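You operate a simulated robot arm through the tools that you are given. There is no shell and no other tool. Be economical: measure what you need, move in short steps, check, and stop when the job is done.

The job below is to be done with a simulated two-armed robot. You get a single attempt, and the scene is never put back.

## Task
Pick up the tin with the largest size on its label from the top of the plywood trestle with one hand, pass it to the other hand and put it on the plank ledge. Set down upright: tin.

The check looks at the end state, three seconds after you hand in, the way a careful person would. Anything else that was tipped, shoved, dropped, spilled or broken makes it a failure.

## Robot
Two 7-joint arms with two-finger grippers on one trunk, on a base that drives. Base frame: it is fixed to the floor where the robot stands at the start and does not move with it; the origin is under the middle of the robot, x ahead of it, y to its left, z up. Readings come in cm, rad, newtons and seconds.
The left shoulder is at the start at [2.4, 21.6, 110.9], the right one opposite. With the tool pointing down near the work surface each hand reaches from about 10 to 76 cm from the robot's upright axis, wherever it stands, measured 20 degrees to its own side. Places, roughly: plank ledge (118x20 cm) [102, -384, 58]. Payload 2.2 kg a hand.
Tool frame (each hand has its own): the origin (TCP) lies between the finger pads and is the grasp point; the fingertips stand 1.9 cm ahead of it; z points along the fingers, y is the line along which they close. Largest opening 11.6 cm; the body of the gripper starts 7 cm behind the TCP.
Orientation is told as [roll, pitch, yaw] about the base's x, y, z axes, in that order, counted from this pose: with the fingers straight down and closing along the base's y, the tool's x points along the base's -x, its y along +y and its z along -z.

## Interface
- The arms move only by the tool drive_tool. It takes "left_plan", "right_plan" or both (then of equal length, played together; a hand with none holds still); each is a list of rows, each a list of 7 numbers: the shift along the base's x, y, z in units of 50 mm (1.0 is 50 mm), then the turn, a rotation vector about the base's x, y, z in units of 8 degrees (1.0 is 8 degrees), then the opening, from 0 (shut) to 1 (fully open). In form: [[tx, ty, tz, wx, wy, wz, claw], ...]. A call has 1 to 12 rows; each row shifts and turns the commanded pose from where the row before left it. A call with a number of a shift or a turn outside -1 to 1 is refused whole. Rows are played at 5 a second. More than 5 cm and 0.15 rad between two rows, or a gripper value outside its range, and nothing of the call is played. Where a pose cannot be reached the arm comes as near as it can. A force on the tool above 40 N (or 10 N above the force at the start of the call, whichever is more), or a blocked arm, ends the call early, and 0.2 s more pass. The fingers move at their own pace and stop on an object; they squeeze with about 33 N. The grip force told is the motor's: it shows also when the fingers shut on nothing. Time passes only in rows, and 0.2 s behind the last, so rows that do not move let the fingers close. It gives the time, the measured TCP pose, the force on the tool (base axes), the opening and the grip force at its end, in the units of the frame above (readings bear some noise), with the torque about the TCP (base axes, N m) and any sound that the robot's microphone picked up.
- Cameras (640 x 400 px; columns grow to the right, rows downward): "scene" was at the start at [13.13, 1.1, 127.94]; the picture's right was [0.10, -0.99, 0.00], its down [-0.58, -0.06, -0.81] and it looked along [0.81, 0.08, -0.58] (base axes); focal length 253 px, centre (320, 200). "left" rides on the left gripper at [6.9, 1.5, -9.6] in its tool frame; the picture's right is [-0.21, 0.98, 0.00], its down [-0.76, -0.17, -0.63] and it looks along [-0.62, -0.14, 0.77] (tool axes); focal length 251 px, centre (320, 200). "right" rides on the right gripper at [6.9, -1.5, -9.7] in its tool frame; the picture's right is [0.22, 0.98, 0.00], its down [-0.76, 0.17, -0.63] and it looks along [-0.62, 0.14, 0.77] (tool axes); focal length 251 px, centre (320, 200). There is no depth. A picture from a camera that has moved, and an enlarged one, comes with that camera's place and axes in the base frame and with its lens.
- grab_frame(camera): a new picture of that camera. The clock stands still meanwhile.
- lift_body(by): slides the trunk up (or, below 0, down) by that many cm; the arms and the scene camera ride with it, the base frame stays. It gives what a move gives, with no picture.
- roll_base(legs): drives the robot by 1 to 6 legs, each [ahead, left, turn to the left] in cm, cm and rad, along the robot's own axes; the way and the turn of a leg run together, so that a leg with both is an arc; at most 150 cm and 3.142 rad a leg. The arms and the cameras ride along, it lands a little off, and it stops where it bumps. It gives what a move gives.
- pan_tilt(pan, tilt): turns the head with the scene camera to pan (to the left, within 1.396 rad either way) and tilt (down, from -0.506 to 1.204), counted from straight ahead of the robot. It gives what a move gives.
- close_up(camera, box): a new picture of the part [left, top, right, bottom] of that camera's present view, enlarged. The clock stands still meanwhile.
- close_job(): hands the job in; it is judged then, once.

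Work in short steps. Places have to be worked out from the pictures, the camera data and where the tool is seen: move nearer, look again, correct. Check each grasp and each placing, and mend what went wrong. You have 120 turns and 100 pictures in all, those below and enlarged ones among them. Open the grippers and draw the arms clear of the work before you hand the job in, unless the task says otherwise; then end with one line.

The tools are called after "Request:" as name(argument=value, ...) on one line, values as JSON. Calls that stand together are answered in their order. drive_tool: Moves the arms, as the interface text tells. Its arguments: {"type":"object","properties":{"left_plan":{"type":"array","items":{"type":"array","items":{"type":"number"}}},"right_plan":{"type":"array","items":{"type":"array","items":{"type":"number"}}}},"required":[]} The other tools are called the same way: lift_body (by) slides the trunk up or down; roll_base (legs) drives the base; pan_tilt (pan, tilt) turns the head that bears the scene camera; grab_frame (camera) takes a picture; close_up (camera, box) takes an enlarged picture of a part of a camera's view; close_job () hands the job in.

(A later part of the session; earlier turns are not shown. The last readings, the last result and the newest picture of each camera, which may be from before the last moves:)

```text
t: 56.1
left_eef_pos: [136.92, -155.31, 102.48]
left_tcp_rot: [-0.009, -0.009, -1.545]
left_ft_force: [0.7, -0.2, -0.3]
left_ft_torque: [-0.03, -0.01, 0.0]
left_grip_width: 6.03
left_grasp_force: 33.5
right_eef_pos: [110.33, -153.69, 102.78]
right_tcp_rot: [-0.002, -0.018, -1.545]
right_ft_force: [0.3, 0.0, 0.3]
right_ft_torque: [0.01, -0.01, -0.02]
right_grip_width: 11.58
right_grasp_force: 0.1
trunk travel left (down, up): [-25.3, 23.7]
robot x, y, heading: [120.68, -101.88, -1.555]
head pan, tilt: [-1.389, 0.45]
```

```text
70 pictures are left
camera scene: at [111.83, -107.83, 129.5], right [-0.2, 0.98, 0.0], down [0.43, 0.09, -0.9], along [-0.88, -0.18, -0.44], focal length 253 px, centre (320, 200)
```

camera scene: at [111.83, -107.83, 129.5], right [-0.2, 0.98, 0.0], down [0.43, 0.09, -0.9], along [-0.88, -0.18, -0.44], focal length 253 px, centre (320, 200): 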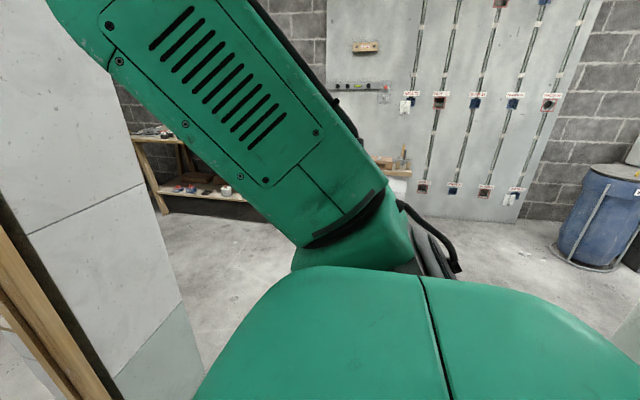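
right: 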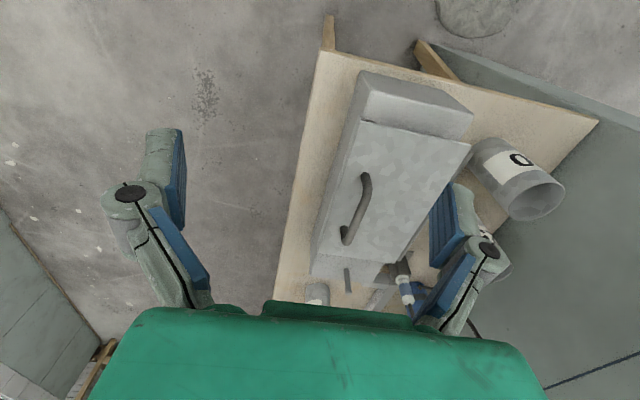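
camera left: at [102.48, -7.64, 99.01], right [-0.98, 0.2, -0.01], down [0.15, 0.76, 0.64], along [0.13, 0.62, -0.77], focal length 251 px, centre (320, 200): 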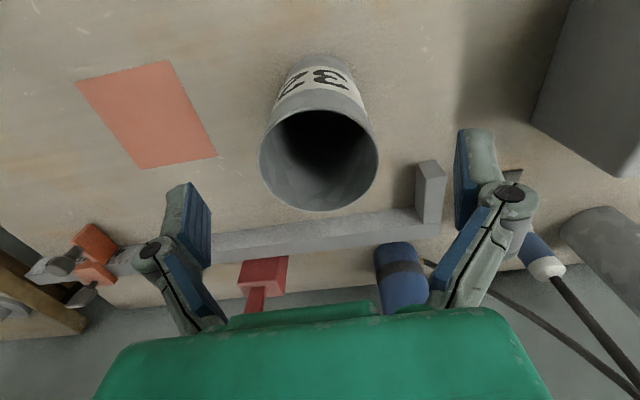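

The wall stub ends at x≈52, and a bench starts at x≈-80. That leaves a 130 cm gap, so I can bypass the barred doorway. I slide right to x≈-15.

Request:
roll_base(legs=[[0, -134, -0.015]])

Request:
pan_tilt(pan=0.25, tilt=0.5)

Request:
grab_frame(camera="scene")

```text
t: 62.7
left_eef_pos: [4.67, -157.27, 102.44]
left_tcp_rot: [-0.011, -0.011, -1.552]
left_ft_force: [-0.1, 0.0, -0.7]
left_ft_torque: [-0.03, 0.01, -0.01]
left_grip_width: 6.0
left_grasp_force: 32.7
right_eef_pos: [-21.91, -155.54, 102.99]
right_tcp_rot: [-0.005, -0.016, -1.55]
right_ft_force: [0.4, -0.1, 0.7]
right_ft_torque: [0.0, 0.03, 0.0]
right_grip_width: 11.6
right_grasp_force: 0.1
trunk travel left (down, up): [-25.3, 23.7]
robot x, y, heading: [-11.75, -103.54, -1.56]
head pan, tilt: [-1.389, 0.45]
```

```text
t: 64.4
left_eef_pos: [4.46, -157.02, 102.69]
left_tcp_rot: [-0.009, -0.014, -1.553]
left_ft_force: [-0.2, -0.4, -1.0]
left_ft_torque: [0.01, 0.01, 0.01]
left_grip_width: 6.0
left_grasp_force: 33.2
right_eef_pos: [-22.17, -155.02, 103.01]
right_tcp_rot: [-0.005, -0.02, -1.551]
right_ft_force: [-0.1, -0.1, 0.0]
right_ft_torque: [-0.03, -0.01, 0.0]
right_grip_width: 11.61
right_grasp_force: 0.0
trunk travel left (down, up): [-25.3, 23.7]
robot x, y, heading: [-11.52, -103.43, -1.556]
head pan, tilt: [0.25, 0.499]
```

```text
69 pictures are left
camera scene: at [-9.02, -116.61, 129.02], right [-0.97, -0.26, 0.0], down [-0.12, 0.47, -0.88], along [0.23, -0.85, -0.48], focal length 253 px, centre (320, 200)
```

scene: 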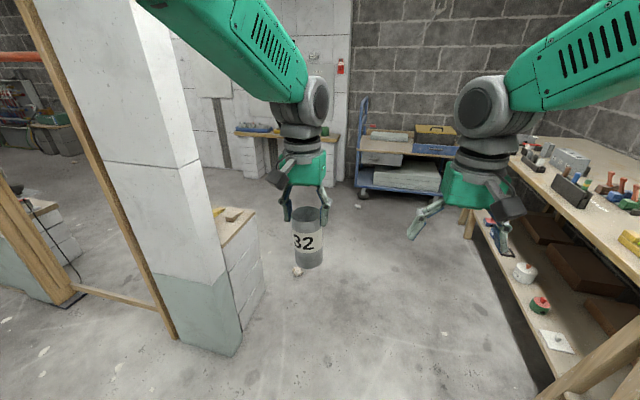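

The way is clear: cabinet at x≈54 down to y≈-215, trolley at x<10 and y≈-368. I drive ahead past the cabinet and then slide left toward the ledge.

Request:
roll_base(legs=[[85, 0, 0], [85, 0, 0], [0, 65, -0.01]])

Request:
pan_tilt(pan=0.3, tilt=0.5)

Request:
grab_frame(camera="scene")

Request:
grab_frame(camera="right")

```text
t: 75.9
left_eef_pos: [66.36, -321.09, 102.69]
left_tcp_rot: [-0.003, -0.013, -1.567]
left_ft_force: [0.2, 0.0, -0.9]
left_ft_torque: [0.0, -0.04, 0.02]
left_grip_width: 6.0
left_grasp_force: 33.6
right_eef_pos: [39.78, -318.99, 102.94]
right_tcp_rot: [0.002, -0.022, -1.566]
right_ft_force: [-0.9, 0.5, 0.2]
right_ft_torque: [-0.01, -0.04, -0.02]
right_grip_width: 11.58
right_grasp_force: 0.1
trunk travel left (down, up): [-25.3, 23.7]
robot x, y, heading: [51.48, -267.57, -1.575]
head pan, tilt: [0.25, 0.499]
```

```text
t: 76.5
left_eef_pos: [67.13, -320.94, 102.79]
left_tcp_rot: [-0.011, -0.018, -1.567]
left_ft_force: [0.6, -0.1, -0.7]
left_ft_torque: [-0.01, 0.04, 0.0]
left_grip_width: 6.03
left_grasp_force: 33.0
right_eef_pos: [40.48, -318.73, 103.26]
right_tcp_rot: [-0.007, -0.024, -1.565]
right_ft_force: [1.0, 0.2, -0.6]
right_ft_torque: [-0.02, 0.09, -0.01]
right_grip_width: 11.62
right_grasp_force: 0.0
trunk travel left (down, up): [-25.3, 23.7]
robot x, y, heading: [52.02, -267.36, -1.574]
head pan, tilt: [0.3, 0.499]
```

```text
68 pictures are left
camera scene: at [54.99, -280.58, 129.0], right [-0.96, -0.29, 0.0], down [-0.14, 0.46, -0.88], along [0.25, -0.84, -0.48], focal length 253 px, centre (320, 200)
```

scene: 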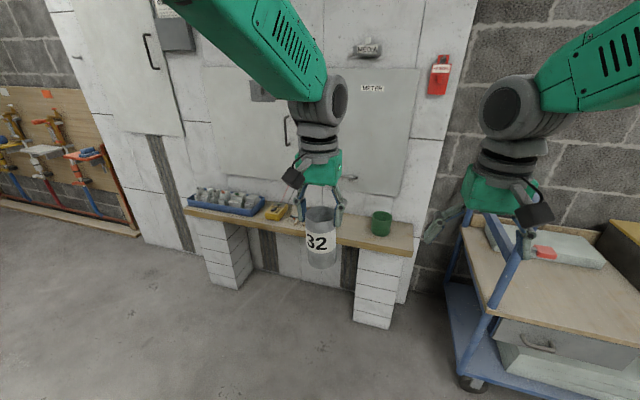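

```text
67 pictures are left
camera right: at [39.09, -311.45, 112.77], right [0.98, 0.22, -0.01], down [0.17, -0.74, 0.65], along [0.14, -0.64, -0.76], focal length 251 px, centre (320, 200)
```

right: 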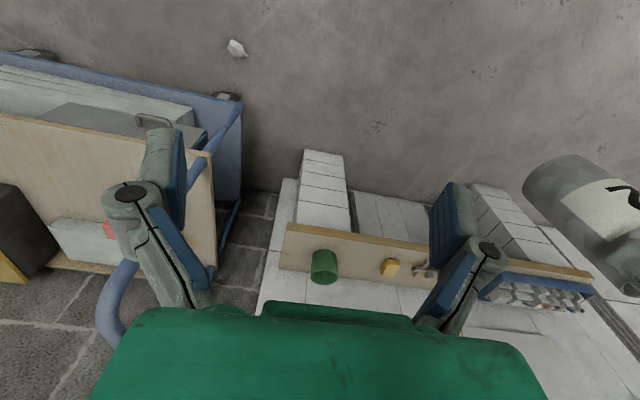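

The ledge is free between the green cup (x≈55) and a yellow item (x≈80). For the handover the left hand keeps the tin by its top, and the right hand comes from the robot side, pitched 30° below horizontal, to grip low. First I centre the left hand, pull the right hand back and start pitching it.

Request:
drive_tool(left_plan=[[-0.6, 0, 0, 0, 0, 0, 0.2], [-0.6, 0, 0, 0, 0, 0, 0.2], [-0.6, 0, 0, 0, 0, 0, 0.2], [-0.6, 0, 0, 0, 0, 0, 0.2], [0, 0, 0, 0, 0, 0, 0.2], [0, 0, 0, 0, 0, 0, 0.2], [0, 0, 0, 0, 0, 0, 0.2], [0, 0, 0, 0, 0, 0, 0.2]], right_plan=[[-0.3, 0.7, -0.2, 0, 0, 0, 1], [-0.3, 0.7, -0.2, 0, 0, 0, 1], [-0.3, 0.7, -0.2, 0, 0, 0, 1], [-0.3, 0.7, -0.2, 0, 0, 0, 1], [0, 0, 0, -0.9, 0, 0, 1], [0, 0, 0, -0.9, 0, 0, 1], [0, 0, 0, -0.9, 0, 0, 1], [0, 0, 0, -0.9, 0, 0, 1]])

Request:
grab_frame(camera="scene")

```text
t: 78.3
left_eef_pos: [54.94, -321.17, 103.38]
left_tcp_rot: [-0.026, -0.021, -1.552]
left_ft_force: [0.9, -0.6, 0.0]
left_ft_torque: [0.01, 0.02, -0.03]
left_grip_width: 6.02
left_grasp_force: 33.1
right_eef_pos: [33.44, -304.66, 99.07]
right_tcp_rot: [-0.028, -0.441, -1.569]
right_ft_force: [-1.0, -0.6, -0.1]
right_ft_torque: [-0.04, -0.03, -0.04]
right_grip_width: 11.59
right_grasp_force: 0.1
right hand out of reach, approached as far as the arm can: row 8
trunk travel left (down, up): [-25.3, 23.7]
robot x, y, heading: [51.67, -267.49, -1.573]
head pan, tilt: [0.3, 0.499]
```

```text
66 pictures are left
camera scene: at [54.2, -280.4, 129.04], right [-0.96, -0.29, 0.0], down [-0.14, 0.46, -0.88], along [0.26, -0.84, -0.48], focal length 253 px, centre (320, 200)
```

scene: 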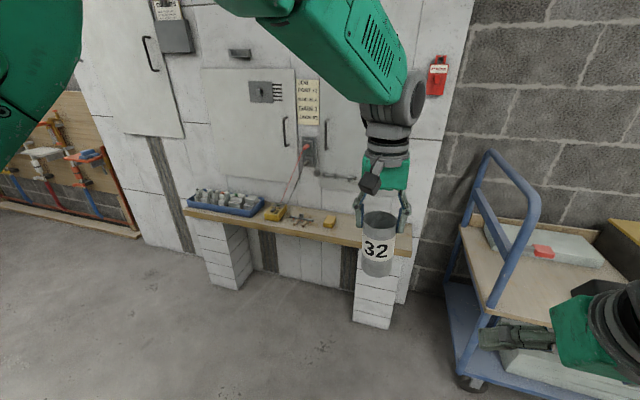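

The right hand hit its reach limit tucked so close, and the trolley handle is nearby. I slide the base left 40 cm for clear space and then pitch with the hand further forward.

Request:
roll_base(legs=[[0, 40, 0]])

Request:
drive_tool(right_plan=[[0, -0.6, 0, 0, 0, 0, 1], [0, -0.6, 0, 0, 0, 0, 1], [0, -0.6, 0, 0, 0, 0, 1], [0, -0.6, 0, 0, 0, 0, 1], [0, -0.6, 0, 0, 0, 0, 1], [0, 0, 0, -0.6, 0, 0, 1], [0, 0, 0, -0.8, 0, 0, 1], [0, 0, 0, -0.8, 0, 0, 1], [0, 0, 0, -0.8, 0, 0, 1], [0, 0, 0, -0.8, 0, 0, 1]])

Request:
pan_tilt(pan=0.0, tilt=0.6)

Request:
grab_frame(camera="scene")

```text
t: 80.9
left_eef_pos: [96.48, -321.35, 103.19]
left_tcp_rot: [-0.024, -0.016, -1.553]
left_ft_force: [-0.2, -0.7, 0.3]
left_ft_torque: [0.02, -0.04, 0.01]
left_grip_width: 6.02
left_grasp_force: 33.1
right_eef_pos: [74.97, -304.73, 99.17]
right_tcp_rot: [-0.028, -0.443, -1.565]
right_ft_force: [0.4, 0.9, -0.1]
right_ft_torque: [0.01, -0.02, -0.04]
right_grip_width: 11.61
right_grasp_force: 0.0
trunk travel left (down, up): [-25.3, 23.7]
robot x, y, heading: [93.49, -267.85, -1.573]
head pan, tilt: [0.3, 0.499]
```

```text
t: 83.1
left_eef_pos: [96.32, -321.15, 103.5]
left_tcp_rot: [-0.027, -0.02, -1.553]
left_ft_force: [-0.1, 0.8, -1.5]
left_ft_torque: [0.03, -0.02, 0.0]
left_grip_width: 6.02
left_grasp_force: 33.0
right_eef_pos: [74.9, -319.88, 100.2]
right_tcp_rot: [0.02, -0.993, -1.615]
right_ft_force: [-0.4, 0.2, 0.0]
right_ft_torque: [0.01, 0.01, 0.04]
right_grip_width: 11.6
right_grasp_force: 0.0
trunk travel left (down, up): [-25.3, 23.7]
robot x, y, heading: [93.19, -267.67, -1.575]
head pan, tilt: [0.3, 0.499]
```

```text
t: 83.9
left_eef_pos: [96.68, -321.2, 103.29]
left_tcp_rot: [-0.028, -0.017, -1.552]
left_ft_force: [-0.2, 0.6, 0.0]
left_ft_torque: [0.01, 0.0, 0.01]
left_grip_width: 6.0
left_grasp_force: 33.2
right_eef_pos: [74.66, -319.76, 99.97]
right_tcp_rot: [0.017, -0.986, -1.62]
right_ft_force: [-0.1, 0.9, -0.9]
right_ft_torque: [0.0, -0.03, 0.03]
right_grip_width: 11.62
right_grasp_force: 0.1
trunk travel left (down, up): [-25.3, 23.7]
robot x, y, heading: [92.91, -267.63, -1.574]
head pan, tilt: [0.0, 0.6]
```

```text
65 pictures are left
camera scene: at [93.14, -280.77, 128.12], right [-1.0, 0.0, 0.0], down [0.0, 0.57, -0.82], along [0.0, -0.82, -0.57], focal length 253 px, centre (320, 200)
```

scene: 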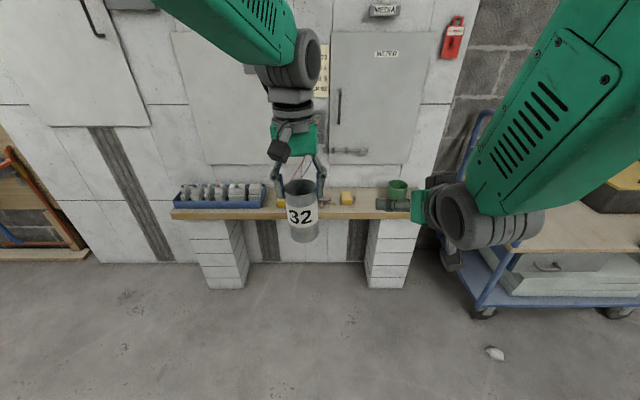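

The right hand is now pitched about 57° forward. I push the tin forward 12 cm with the left hand and drop the right hand to grip height before sliding it behind the tin.

Request:
drive_tool(left_plan=[[0, -0.5, 0, 0, 0, 0, 0.2], [0, -0.5, 0, 0, 0, 0, 0.2], [0, -0.5, 0, 0, 0, 0, 0.2], [0, -0.5, 0, 0, 0, 0, 0.2], [0, -0.5, 0, 0, 0, 0, 0.2], [0, 0, 0, 0, 0, 0, 0.2]], right_plan=[[0, 0, -0.2, 0, 0, 0, 1], [0, 0, -0.2, 0, 0, 0, 1], [0, 0, -0.1, 0, 0, 0.3, 1], [0, 0, 0, 0, 0, 0.15, 1], [0, 0, 0, 0, 0, 0, 1], [0, 0, 0, 0, 0, 0, 1]])

Request:
grab_frame(camera="right")

Request:
grab_frame(camera="scene")

```text
t: 85.3
left_eef_pos: [96.46, -333.77, 103.55]
left_tcp_rot: [-0.026, -0.02, -1.555]
left_ft_force: [-0.4, 0.7, -0.5]
left_ft_torque: [-0.02, -0.02, -0.01]
left_grip_width: 6.02
left_grasp_force: 32.9
right_eef_pos: [75.02, -319.59, 96.55]
right_tcp_rot: [-0.037, -0.976, -1.499]
right_ft_force: [-0.1, 0.7, 0.3]
right_ft_torque: [-0.01, -0.02, 0.0]
right_grip_width: 11.57
right_grasp_force: 0.0
trunk travel left (down, up): [-25.3, 23.7]
robot x, y, heading: [92.94, -267.84, -1.569]
head pan, tilt: [0.0, 0.6]
```

```text
64 pictures are left
camera right: at [72.95, -307.68, 96.36], right [0.97, 0.16, -0.2], down [0.18, 0.11, 0.98], along [0.18, -0.98, 0.08], focal length 251 px, centre (320, 200)
```

right: 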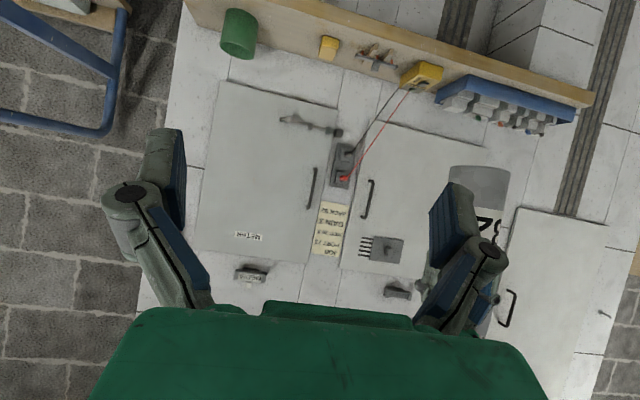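

```text
63 pictures are left
camera scene: at [93.16, -280.79, 128.13], right [-1.0, 0.0, 0.0], down [0.0, 0.57, -0.82], along [0.0, -0.82, -0.57], focal length 253 px, centre (320, 200)
```

scene: 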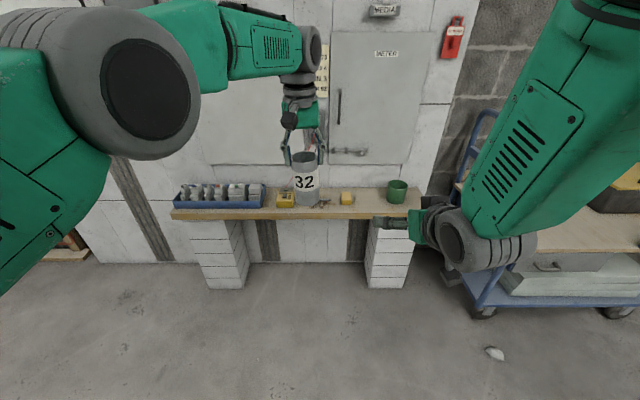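

The right hand points straight at the ledge with its closing line along x. I slide it behind the tin to x≈96.5, z≈97.7.

Request:
drive_tool(right_plan=[[0.7, 0, 0.04, 0, 0, 0, 1], [0.7, 0, 0.04, 0, 0, 0, 1], [0.7, 0, 0.04, 0, 0, 0, 1], [0.7, 0, 0.04, 0, 0, 0, 1], [0.7, 0, 0.04, 0, 0, 0, 1], [0.7, 0, 0.02, 0, 0, 0, 1], [0.1, 0, 0, 0, 0, 0, 1], [0, 0, 0, 0, 0, 0, 1]])

Request:
grab_frame(camera="right")

Request:
grab_frame(camera="scene")

Request:
grab_frame(camera="left")

```text
t: 87.3
left_eef_pos: [96.51, -333.56, 103.88]
left_tcp_rot: [-0.026, -0.022, -1.553]
left_ft_force: [0.4, 0.3, -0.3]
left_ft_torque: [0.0, 0.0, 0.01]
left_grip_width: 6.02
left_grasp_force: 32.9
right_eef_pos: [95.16, -321.16, 101.34]
right_tcp_rot: [0.096, -0.998, -1.657]
right_ft_force: [0.2, 0.7, -0.1]
right_ft_torque: [0.0, 0.0, -0.01]
right_grip_width: 11.6
right_grasp_force: 0.1
trunk travel left (down, up): [-25.3, 23.7]
robot x, y, heading: [93.55, -267.9, -1.575]
head pan, tilt: [0.0, 0.6]
stopped in row 8 (right hand): the arm was blocked; the commanded pose is now the measured one
```

```text
62 pictures are left
camera right: at [93.75, -309.12, 100.74], right [0.99, 0.11, -0.13], down [0.12, 0.12, 0.99], along [0.13, -0.99, 0.11], focal length 251 px, centre (320, 200)
```

right: 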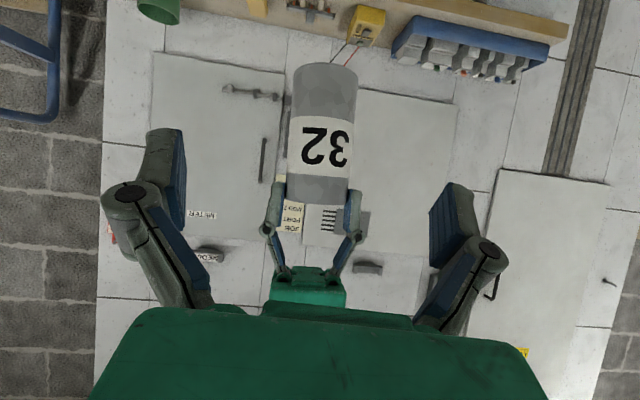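

```text
61 pictures are left
camera scene: at [93.22, -280.81, 128.12], right [-1.0, 0.0, 0.0], down [0.0, 0.57, -0.82], along [0.0, -0.82, -0.57], focal length 253 px, centre (320, 200)
```

scene: 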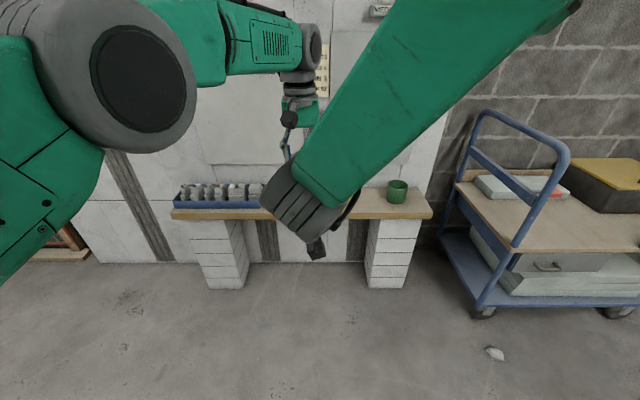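

```text
60 pictures are left
camera left: at [98.12, -326.27, 113.55], right [0.98, -0.2, -0.02], down [-0.14, -0.74, 0.65], along [-0.14, -0.64, -0.76], focal length 251 px, centre (320, 200)
```

left: 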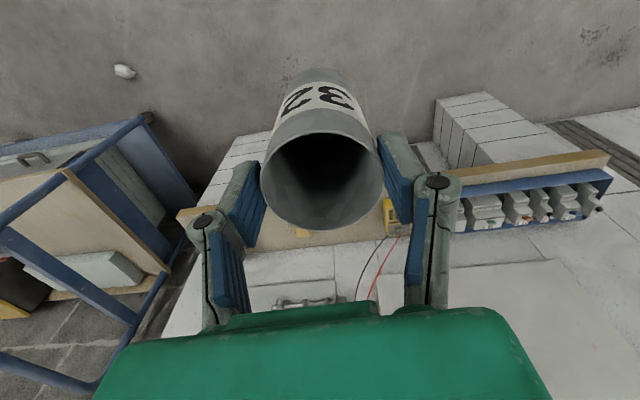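

The right arm got blocked reaching across the midline and ended too high. Its orientation is still good, so I shift the whole handover about 12 cm to the right side and lower the right hand.

Request:
drive_tool(left_plan=[[-0.5, 0, 0, 0, 0, 0, 0.2], [-0.5, 0, 0, 0, 0, 0, 0.2], [-0.5, 0, 0, 0, 0, 0, 0.2], [-0.5, 0, 0, 0, 0, 0, 0.2], [-0.5, 0, 0, 0, 0, 0, 0.2], [0, 0, 0, 0, 0, 0, 0.2], [0, 0, 0, 0, 0, 0, 0.2]], right_plan=[[-0.5, 0, 0, 0, 0, 0, 1], [-0.5, 0, 0, 0, 0, 0, 1], [-0.5, 0, -0.2, 0, 0, 0, 1], [-0.5, 0, -0.2, 0, 0, 0, 1], [-0.24, 0, -0.26, 0, 0, 0, 1], [0, 0, 0, 0, 0, 0, 1], [0, 0, 0, 0, 0, 0, 1]])

Request:
grab_frame(camera="right")

Request:
grab_frame(camera="left")

```text
t: 88.9
left_eef_pos: [87.92, -331.05, 103.62]
left_tcp_rot: [-0.027, -0.021, -1.552]
left_ft_force: [0.7, 0.2, -0.9]
left_ft_torque: [0.0, -0.01, 0.0]
left_grip_width: 5.98
left_grasp_force: 32.9
left hand out of reach, approached as far as the arm can: row 2, 3, 4, 5
right_eef_pos: [84.17, -321.12, 97.78]
right_tcp_rot: [0.091, -0.996, -1.647]
right_ft_force: [-0.1, 0.0, -0.6]
right_ft_torque: [-0.01, 0.04, 0.01]
right_grip_width: 11.6
right_grasp_force: 0.1
trunk travel left (down, up): [-25.3, 23.7]
robot x, y, heading: [92.95, -267.8, -1.571]
head pan, tilt: [0.0, 0.6]
```

```text
59 pictures are left
camera right: at [82.66, -309.12, 97.27], right [0.98, 0.12, -0.13], down [0.12, 0.12, 0.99], along [0.13, -0.99, 0.11], focal length 251 px, centre (320, 200)
```

right: 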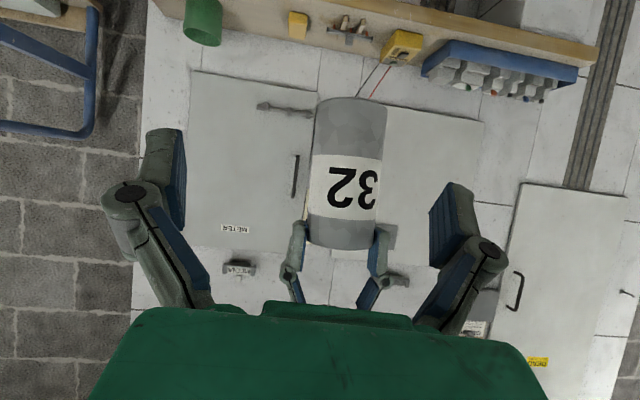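

```text
58 pictures are left
camera left: at [89.47, -323.78, 113.22], right [0.98, -0.2, -0.02], down [-0.14, -0.75, 0.65], along [-0.14, -0.64, -0.76], focal length 251 px, centre (320, 200)
```

left: 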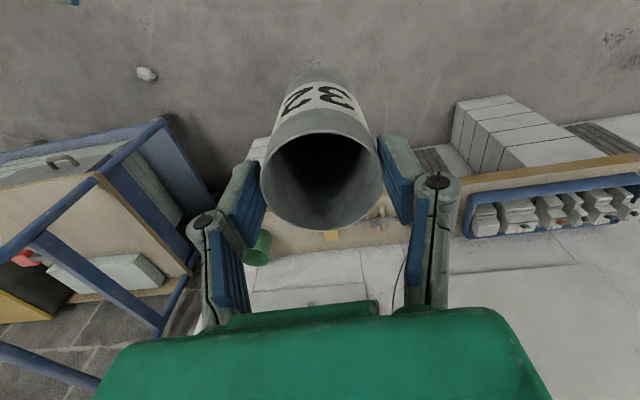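

The left hand stopped at x=87.9, at the edge of its reach. I align the right hand to x≈87.9, advance partway and check.

Request:
drive_tool(right_plan=[[0.37, 0, 0.02, 0, 0, 0, 1], [0.37, 0, 0.02, 0, 0, 0, 1], [0, -0.4, 0, 0, 0, 0, 1], [0, -0.4, 0, 0, 0, 0, 1], [0, 0, 0, 0, 0, 0, 1]])

Request:
grab_frame(camera="right")

Request:
grab_frame(camera="left")

```text
t: 90.1
left_eef_pos: [87.84, -331.12, 103.67]
left_tcp_rot: [-0.026, -0.023, -1.553]
left_ft_force: [-0.5, 1.0, 0.0]
left_ft_torque: [0.02, -0.03, 0.01]
left_grip_width: 6.0
left_grasp_force: 33.7
right_eef_pos: [87.82, -324.95, 97.86]
right_tcp_rot: [0.091, -0.998, -1.649]
right_ft_force: [-0.3, -0.4, -0.4]
right_ft_torque: [0.02, 0.01, 0.02]
right_grip_width: 11.6
right_grasp_force: 0.0
trunk travel left (down, up): [-25.3, 23.7]
robot x, y, heading: [93.0, -267.57, -1.577]
head pan, tilt: [0.0, 0.6]
```

```text
57 pictures are left
camera right: at [86.26, -312.95, 97.34], right [0.98, 0.12, -0.13], down [0.12, 0.12, 0.99], along [0.13, -0.99, 0.11], focal length 251 px, centre (320, 200)
```

right: 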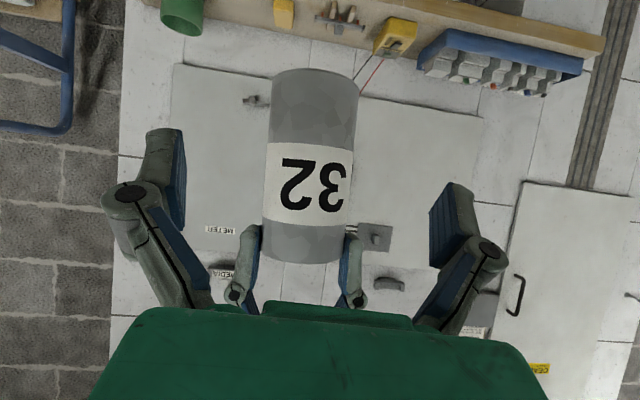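

```text
56 pictures are left
camera left: at [89.45, -323.74, 113.26], right [0.98, -0.2, -0.02], down [-0.14, -0.74, 0.65], along [-0.14, -0.64, -0.76], focal length 251 px, centre (320, 200)
```

left: 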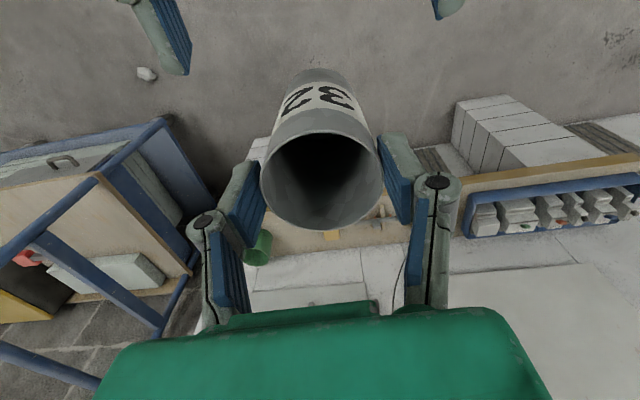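

The tin may sit lower in the left fingers than I assumed. I zoom in to check the overlap before advancing.

Request:
close_up(camera="right", box=[210, 50, 410, 320])

Request:
close_up(camera="left", box=[180, 50, 460, 320])

```text
1.48 times, centred on (310, 185) of right
camera zoom: at [86.26, -312.95, 97.34], right [0.98, 0.12, -0.13], down [0.12, 0.12, 0.99], along [0.13, -0.99, 0.11], focal length 372 px, centre (335, 222)
```

zoom: 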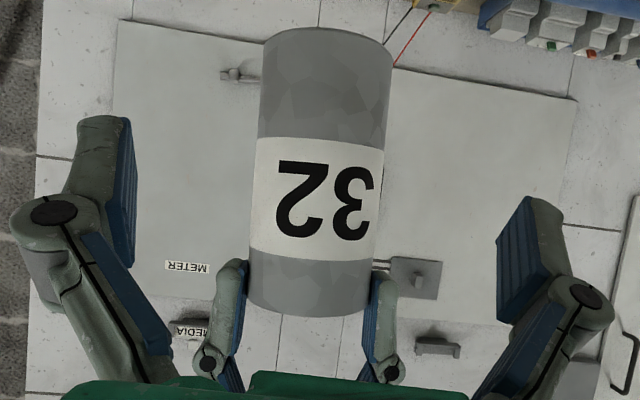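

```text
1.48 times, centred on (320, 185) of left
camera zoom: at [89.45, -323.74, 113.26], right [0.98, -0.2, -0.02], down [-0.14, -0.74, 0.65], along [-0.14, -0.64, -0.76], focal length 372 px, centre (320, 222)
```

zoom: 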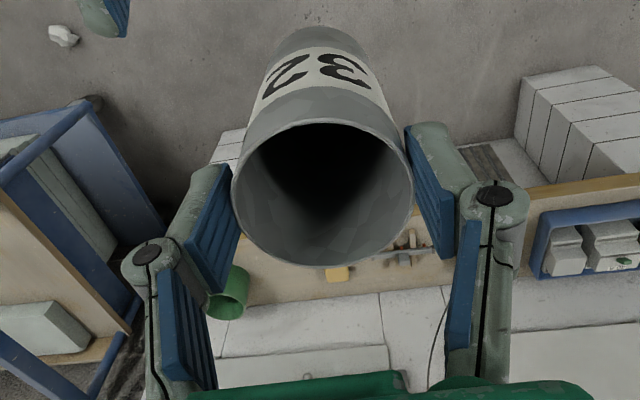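

The left fingers overlap the rim side by about 2 cm, with the tin spanning z≈91.5–103. I lower the right hand about 1.2 cm, advance 6 cm to straddle the tin, and check before closing.

Request:
drive_tool(right_plan=[[0, 0, -0.24, 0, 0, 0, 1], [-0.03, -0.4, 0, 0, 0, 0, 1], [-0.03, -0.4, 0, 0, 0, 0, 1], [0, -0.41, 0, 0, 0, 0, 1], [0, 0, 0, 0, 0, 0, 1]])

Request:
grab_frame(camera="right")

Request:
grab_frame(camera="left")

```text
t: 91.3
left_eef_pos: [87.86, -331.01, 103.54]
left_tcp_rot: [-0.026, -0.024, -1.551]
left_ft_force: [-0.7, -0.5, -0.1]
left_ft_torque: [-0.02, -0.01, 0.01]
left_grip_width: 6.01
left_grasp_force: 33.1
right_eef_pos: [86.92, -331.41, 97.36]
right_tcp_rot: [0.114, -0.997, -1.679]
right_ft_force: [-1.0, 0.0, 0.3]
right_ft_torque: [-0.05, -0.01, -0.01]
right_grip_width: 11.59
right_grasp_force: 0.2
trunk travel left (down, up): [-25.3, 23.7]
robot x, y, heading: [93.03, -267.67, -1.57]
head pan, tilt: [0.0, 0.6]
```

```text
53 pictures are left
camera right: at [85.64, -319.5, 96.67], right [0.99, 0.11, -0.12], down [0.11, 0.12, 0.99], along [0.12, -0.99, 0.11], focal length 251 px, centre (320, 200)
```

right: 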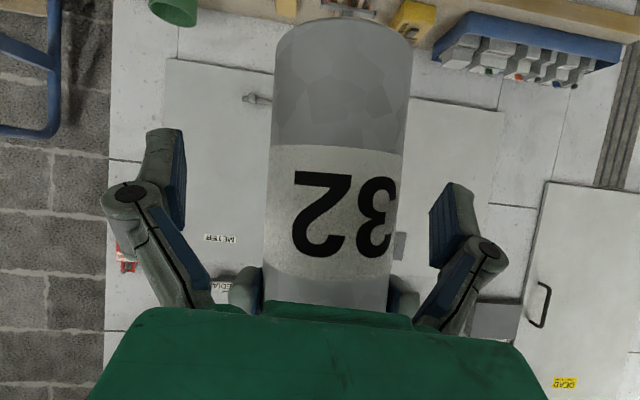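

```text
52 pictures are left
camera left: at [89.48, -323.77, 113.25], right [0.98, -0.2, -0.02], down [-0.14, -0.74, 0.65], along [-0.14, -0.64, -0.76], focal length 251 px, centre (320, 200)
```

left: 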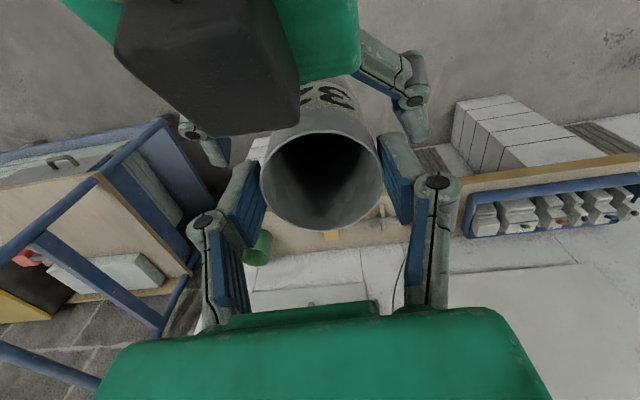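

The tin is between the right fingers, off by about 0.8 cm in x. I correct that and close the right hand while the left keeps holding.

Request:
drive_tool(right_plan=[[0.17, 0, -0.08, 0, 0, 0, 1], [0, 0, 0, 0, 0, 0, 1], [0, 0, 0, 0, 0, 0, 0.7]])

Request:
grab_frame(camera="right")

```text
t: 92.1
left_eef_pos: [87.84, -331.08, 103.53]
left_tcp_rot: [-0.026, -0.021, -1.551]
left_ft_force: [0.1, -0.4, -0.2]
left_ft_torque: [-0.01, 0.0, 0.02]
left_grip_width: 6.0
left_grasp_force: 33.0
right_eef_pos: [87.06, -331.74, 97.18]
right_tcp_rot: [0.144, -0.995, -1.718]
right_ft_force: [-1.0, 0.6, -0.5]
right_ft_torque: [0.04, 0.03, 0.01]
right_grip_width: 8.09
right_grasp_force: 0.1
trunk travel left (down, up): [-25.3, 23.7]
robot x, y, heading: [93.1, -267.7, -1.571]
head pan, tilt: [0.0, 0.6]
```

```text
51 pictures are left
camera right: at [85.94, -319.77, 96.58], right [0.99, 0.09, -0.1], down [0.09, 0.12, 0.99], along [0.1, -0.99, 0.11], focal length 251 px, centre (320, 200)
```

right: 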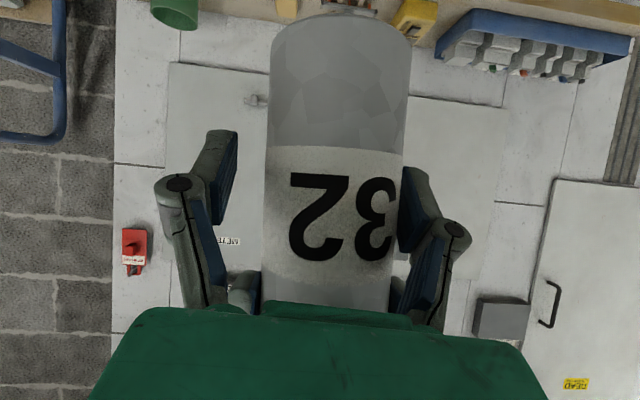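

The right arm isn't gaining in x, so the tin sits about 0.75 cm off-centre. I try nudging the left hand slightly back so it can come inward, and watch how it moves.

Request:
drive_tool(left_plan=[[0, 0.1, 0, 0, 0, 0, 0.2], [0, 0, 0, 0, 0, 0, 0.2]])

```text
t: 92.7
left_eef_pos: [87.86, -330.33, 103.53]
left_tcp_rot: [-0.025, -0.021, -1.552]
left_ft_force: [-0.1, -0.2, -0.6]
left_ft_torque: [-0.01, 0.02, -0.01]
left_grip_width: 6.0
left_grasp_force: 33.0
right_eef_pos: [87.1, -331.64, 97.02]
right_tcp_rot: [0.14, -0.991, -1.714]
right_ft_force: [-0.8, 0.1, 0.5]
right_ft_torque: [0.01, 0.03, -0.02]
right_grip_width: 8.12
right_grasp_force: 0.1
trunk travel left (down, up): [-25.3, 23.7]
robot x, y, heading: [92.92, -267.75, -1.578]
head pan, tilt: [0.0, 0.6]
```

The left hand responds cleanly, so now I nudge it -0.75 cm in x.

Request:
drive_tool(left_plan=[[-0.15, 0, 0, 0, 0, 0, 0.2], [0, 0, 0, 0, 0, 0, 0.2]])

Request:
grab_frame(camera="right")

```text
t: 93.3
left_eef_pos: [87.14, -330.5, 103.48]
left_tcp_rot: [-0.025, -0.022, -1.553]
left_ft_force: [-0.1, 0.2, -0.7]
left_ft_torque: [0.01, -0.04, -0.01]
left_grip_width: 5.99
left_grasp_force: 32.8
right_eef_pos: [87.06, -331.77, 96.94]
right_tcp_rot: [0.141, -0.991, -1.713]
right_ft_force: [-0.3, 0.6, 0.2]
right_ft_torque: [0.03, -0.02, -0.02]
right_grip_width: 8.1
right_grasp_force: 0.0
trunk travel left (down, up): [-25.3, 23.7]
robot x, y, heading: [92.95, -267.58, -1.576]
head pan, tilt: [0.0, 0.6]
```

```text
50 pictures are left
camera right: at [85.85, -319.72, 96.36], right [0.99, 0.09, -0.11], down [0.09, 0.12, 0.99], along [0.1, -0.99, 0.11], focal length 251 px, centre (320, 200)
```

right: 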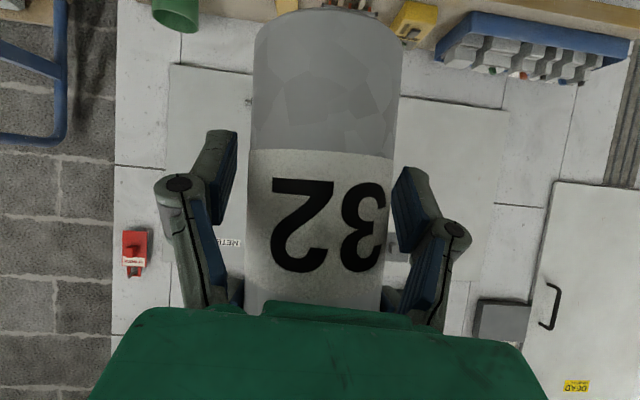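

Centred now. I close the right hand on the tin while the left still holds.

Request:
drive_tool(right_plan=[[0, 0, 0, 0, 0, 0, 0.55], [0, 0, 0, 0, 0, 0, 0.3], [0, 0, 0, 0, 0, 0, 0.2], [0, 0, 0, 0, 0, 0, 0.2]])

Request:
grab_frame(camera="left")

Request:
grab_frame(camera="right")

```text
t: 94.3
left_eef_pos: [87.25, -330.62, 103.61]
left_tcp_rot: [-0.024, -0.022, -1.554]
left_ft_force: [7.3, 4.4, 3.5]
left_ft_torque: [0.08, -0.78, 0.16]
left_grip_width: 6.0
left_grasp_force: 33.1
right_eef_pos: [87.15, -331.67, 96.93]
right_tcp_rot: [0.138, -0.992, -1.714]
right_ft_force: [-6.4, -4.6, -3.6]
right_ft_torque: [0.17, 0.36, -0.05]
right_grip_width: 6.14
right_grasp_force: 33.1
trunk travel left (down, up): [-25.3, 23.7]
robot x, y, heading: [93.21, -267.86, -1.573]
head pan, tilt: [0.0, 0.6]
```

```text
49 pictures are left
camera left: at [88.86, -323.2, 113.25], right [0.98, -0.2, -0.02], down [-0.14, -0.75, 0.65], along [-0.14, -0.64, -0.76], focal length 251 px, centre (320, 200)
```

left: 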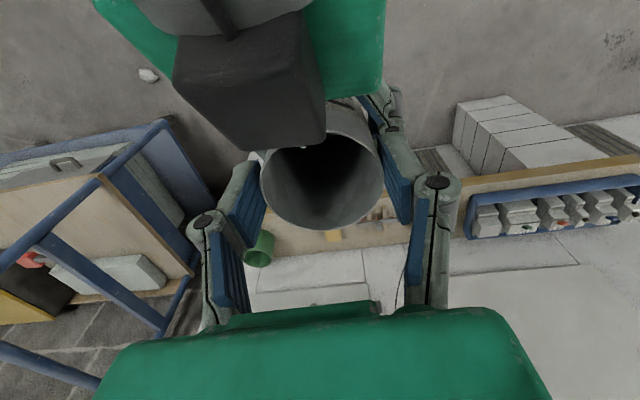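

```text
48 pictures are left
camera right: at [85.93, -319.7, 96.4], right [0.99, 0.09, -0.1], down [0.09, 0.12, 0.99], along [0.1, -0.99, 0.11], focal length 251 px, centre (320, 200)
```

right: 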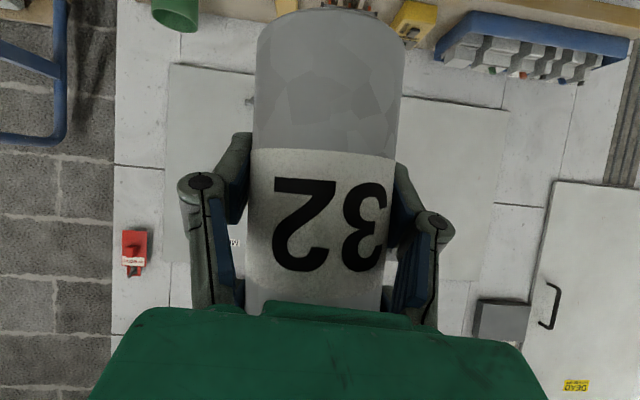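

Both hands hold the tin: right 6.14 cm at 33 N. I open the left fingers modestly and check that the right hand carries the tin.

Request:
drive_tool(left_plan=[[0, 0, 0, 0, 0, 0, 0.58], [0, 0, 0, 0, 0, 0, 0.62], [0, 0, 0, 0, 0, 0, 0.62]], right_plan=[[0, 0, 0, 0, 0, 0, 0.2], [0, 0, 0, 0, 0, 0, 0.2], [0, 0, 0, 0, 0, 0, 0.2]])

Request:
grab_frame(camera="left")

Request:
grab_frame(camera="right")

```text
t: 95.1
left_eef_pos: [87.18, -330.51, 103.57]
left_tcp_rot: [-0.026, -0.021, -1.554]
left_ft_force: [0.4, 0.0, -0.5]
left_ft_torque: [0.02, 0.05, 0.01]
left_grip_width: 7.2
left_grasp_force: 0.1
right_eef_pos: [87.1, -331.71, 97.15]
right_tcp_rot: [0.141, -0.992, -1.714]
right_ft_force: [-1.3, 0.3, 0.3]
right_ft_torque: [0.01, 0.02, 0.0]
right_grip_width: 5.81
right_grasp_force: 33.1
trunk travel left (down, up): [-25.3, 23.7]
robot x, y, heading: [93.26, -267.44, -1.572]
head pan, tilt: [0.0, 0.6]
```

```text
47 pictures are left
camera left: at [88.82, -323.19, 113.21], right [0.98, -0.2, -0.02], down [-0.14, -0.74, 0.65], along [-0.14, -0.64, -0.76], focal length 251 px, centre (320, 200)
```

left: 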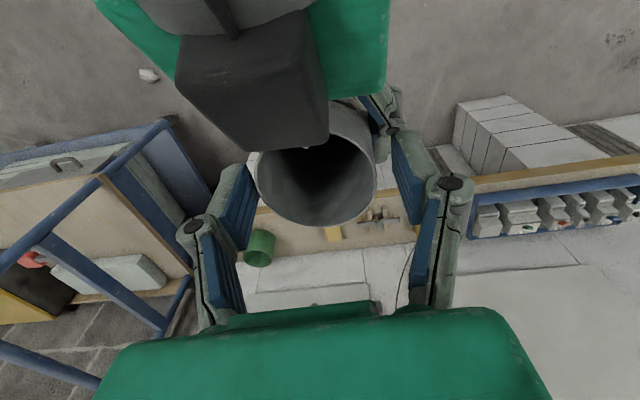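

```text
46 pictures are left
camera right: at [85.98, -319.7, 96.44], right [0.99, 0.09, -0.1], down [0.09, 0.12, 0.99], along [0.1, -0.99, 0.11], focal length 251 px, centre (320, 200)
```

right: 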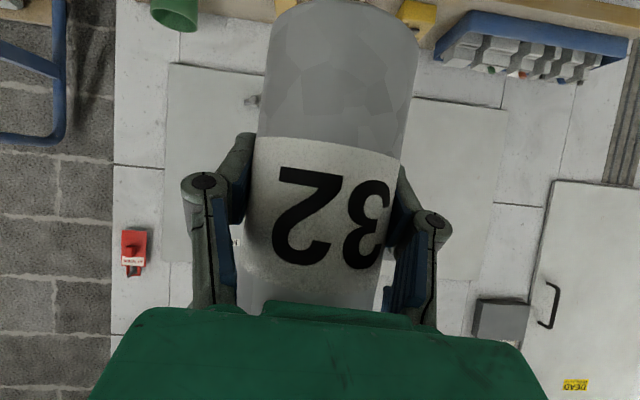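

The right hand carries the tin alone. I raise the left hand straight up, then move it away to the left.

Request:
drive_tool(left_plan=[[0, 0, 0.4, 0, 0, 0, 0.62], [0, 0, 0.6, 0, 0, 0, 0.62], [0, 0, 0.8, 0, 0, 0, 0.62], [0, 0, 0.8, 0, 0, 0, 0.62], [0.4, 0.2, 0.2, 0, 0, 0, 0.62], [0.8, 0.3, 0, 0, 0, 0, 0.62], [0.8, 0.3, 0, 0, 0, 0, 0.62], [0.8, 0.3, 0, 0, 0, 0, 0.62], [0.8, 0.3, 0, 0, 0, 0, 0.62], [0.8, 0.3, 0, 0, 0, 0, 0.62]])

Request:
grab_frame(camera="scene")

Request:
grab_frame(camera="left")

```text
t: 97.3
left_eef_pos: [111.99, -319.09, 116.98]
left_tcp_rot: [-0.033, -0.022, -1.553]
left_ft_force: [0.4, -1.3, -0.2]
left_ft_torque: [-0.02, 0.01, 0.01]
left_grip_width: 7.17
left_grasp_force: 0.1
left hand out of reach, approached as far as the arm can: row 1, 2, 3, 4
right_eef_pos: [87.55, -331.63, 97.32]
right_tcp_rot: [0.139, -0.997, -1.713]
right_ft_force: [0.8, -0.4, 0.9]
right_ft_torque: [0.0, -0.01, 0.01]
right_grip_width: 5.81
right_grasp_force: 32.9
trunk travel left (down, up): [-25.3, 23.7]
robot x, y, heading: [93.15, -267.51, -1.574]
head pan, tilt: [0.0, 0.6]
```

```text
45 pictures are left
camera scene: at [93.59, -280.7, 128.13], right [-1.0, 0.0, 0.0], down [0.0, 0.57, -0.82], along [-0.01, -0.82, -0.57], focal length 253 px, centre (320, 200)
```

scene: 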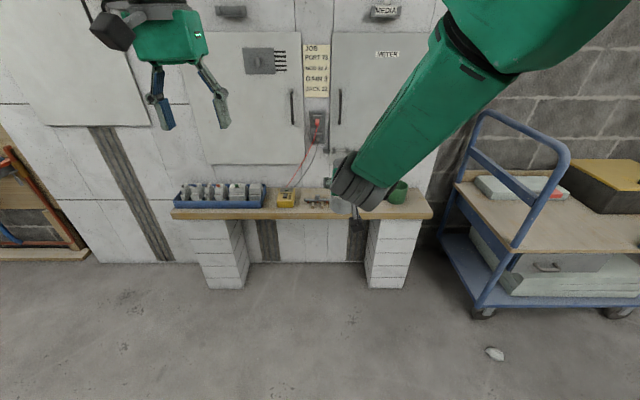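

```text
44 pictures are left
camera left: at [113.65, -311.71, 126.57], right [0.98, -0.2, -0.03], down [-0.13, -0.74, 0.65], along [-0.15, -0.64, -0.76], focal length 251 px, centre (320, 200)
```

left: 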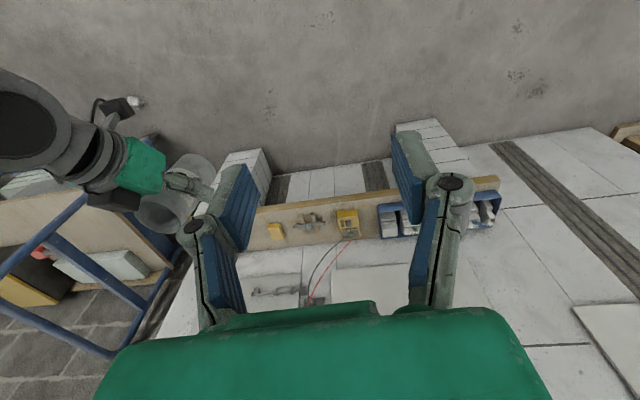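

Left hand is clear. I check the tin's uprightness in the right hand from the left camera.

Request:
close_up(camera="left", box=[80, 90, 280, 250])

Request:
grab_frame(camera="right")

```text
2.50 times, centred on (180, 170) of left
camera zoom: at [113.65, -311.71, 126.57], right [0.98, -0.2, -0.03], down [-0.13, -0.74, 0.65], along [-0.15, -0.64, -0.76], focal length 629 px, centre (670, 275)
```

zoom: 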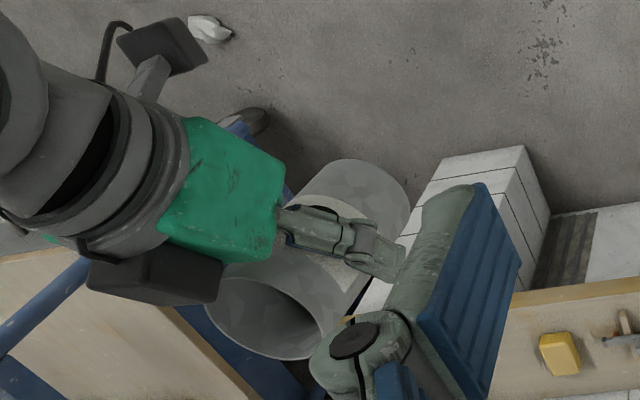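

```text
42 pictures are left
camera right: at [86.34, -319.65, 96.69], right [0.99, 0.09, -0.11], down [0.1, 0.12, 0.99], along [0.1, -0.99, 0.11], focal length 251 px, centre (320, 200)
```

right: 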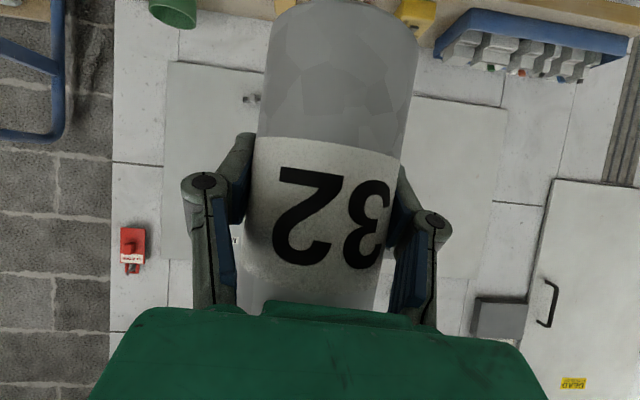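

The grip is laterally upright. I zoom in on the right camera to judge fore-aft tilt from the change in the tin's width.

Request:
close_up(camera="right", box=[220, 0, 440, 320])

```text
1.25 times, centred on (330, 160) of right
camera zoom: at [86.34, -319.65, 96.69], right [0.99, 0.09, -0.11], down [0.1, 0.12, 0.99], along [0.1, -0.99, 0.11], focal length 314 px, centre (308, 250)
```

zoom: 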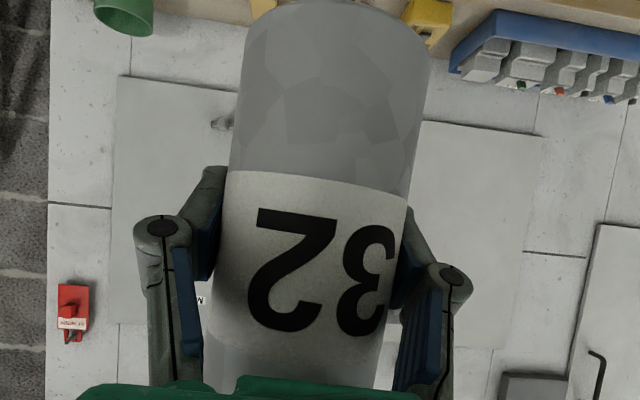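

The tin is within about 2° of upright, with its bottom 5.5 cm below the right TCP. The target spot is x≈68.5, between the cup (55) and the yellow box (80). I retract the left hand and lower the right arm 9 cm while in free space.

Request:
drive_tool(left_plan=[[0.2, 0.5, 0, 0, 0, 0, 0.62], [0.2, 0.5, 0, 0, 0, 0, 0.62], [0.2, 0.5, 0, 0, 0, 0, 0.62], [0.2, 0.5, 0, 0, 0, 0, 0.62], [0, 0.5, 0, 0, 0, 0, 0.62], [0, 0.5, 0, 0, 0, 0, 0.62]], right_plan=[[-0.2, 0, -0.3, 0, 0, 0, 0.2], [-0.2, 0, -0.3, 0, 0, 0, 0.2], [-0.2, 0, -0.4, 0, 0, 0, 0.2], [-0.2, 0, -0.4, 0, 0, 0, 0.2], [0, 0, -0.4, 0, 0, 0, 0.2], [0, 0, 0, 0, 0, 0, 0.2]])

Request:
grab_frame(camera="right")

```text
t: 98.7
left_eef_pos: [115.7, -303.77, 117.04]
left_tcp_rot: [-0.027, -0.023, -1.553]
left_ft_force: [0.0, -0.1, 1.2]
left_ft_torque: [0.01, -0.02, 0.03]
left_grip_width: 7.2
left_grasp_force: 0.1
right_eef_pos: [84.69, -330.88, 87.5]
right_tcp_rot: [0.085, -0.998, -1.642]
right_ft_force: [0.7, -0.4, 0.0]
right_ft_torque: [0.01, 0.02, -0.01]
right_grip_width: 5.8
right_grasp_force: 33.4
trunk travel left (down, up): [-25.3, 23.7]
robot x, y, heading: [93.22, -267.73, -1.573]
head pan, tilt: [0.0, 0.6]
```

```text
40 pictures are left
camera right: at [83.24, -318.96, 86.86], right [0.98, 0.12, -0.14], down [0.12, 0.12, 0.98], along [0.13, -0.99, 0.11], focal length 251 px, centre (320, 200)
```

right: 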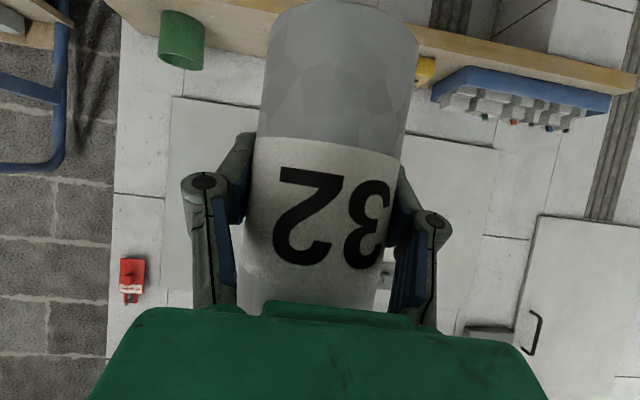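

Good: right TCP at z=87.5, so the tin bottom is about 82. I lower the trunk 15 cm, still in front of the ledge, and look.

Request:
lift_body(by=-15)

Request:
grab_frame(camera="scene")

Request:
grab_frame(camera="right")

```text
t: 100.5
left_eef_pos: [115.62, -303.82, 102.04]
left_tcp_rot: [-0.028, -0.023, -1.554]
left_ft_force: [0.1, 0.5, -0.9]
left_ft_torque: [-0.01, -0.02, 0.02]
left_grip_width: 7.21
left_grasp_force: 0.1
right_eef_pos: [84.59, -330.98, 72.49]
right_tcp_rot: [0.087, -0.997, -1.645]
right_ft_force: [0.8, 0.1, 0.3]
right_ft_torque: [0.01, -0.02, -0.05]
right_grip_width: 5.8
right_grasp_force: 33.3
trunk travel left (down, up): [-10.3, 38.7]
robot x, y, heading: [92.61, -267.69, -1.575]
head pan, tilt: [0.0, 0.6]
```

```text
39 pictures are left
camera scene: at [93.39, -280.69, 113.13], right [-1.0, 0.0, 0.0], down [0.0, 0.57, -0.82], along [0.0, -0.82, -0.57], focal length 253 px, centre (320, 200)
```

scene: 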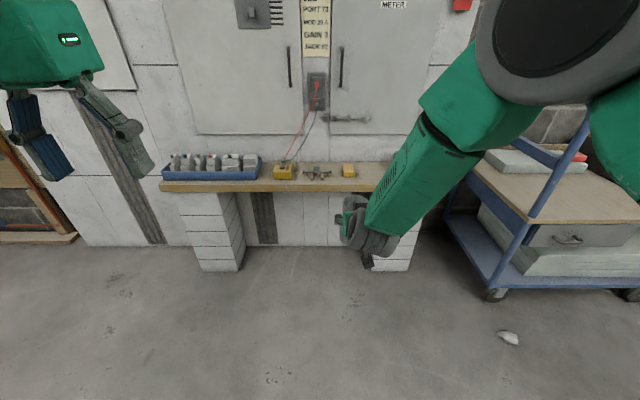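

```text
38 pictures are left
camera right: at [83.1, -319.03, 71.83], right [0.98, 0.12, -0.13], down [0.12, 0.12, 0.99], along [0.13, -0.99, 0.11], focal length 251 px, centre (320, 200)
```

right: 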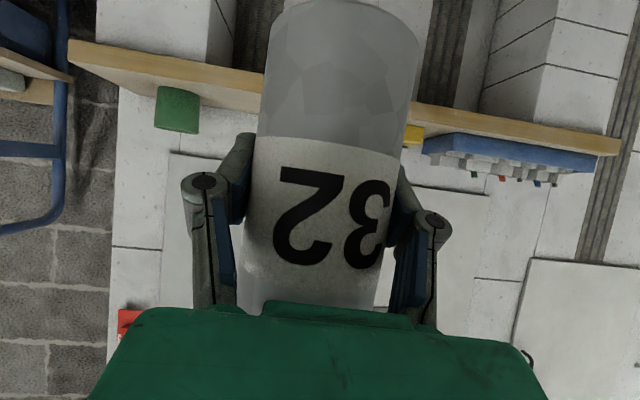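

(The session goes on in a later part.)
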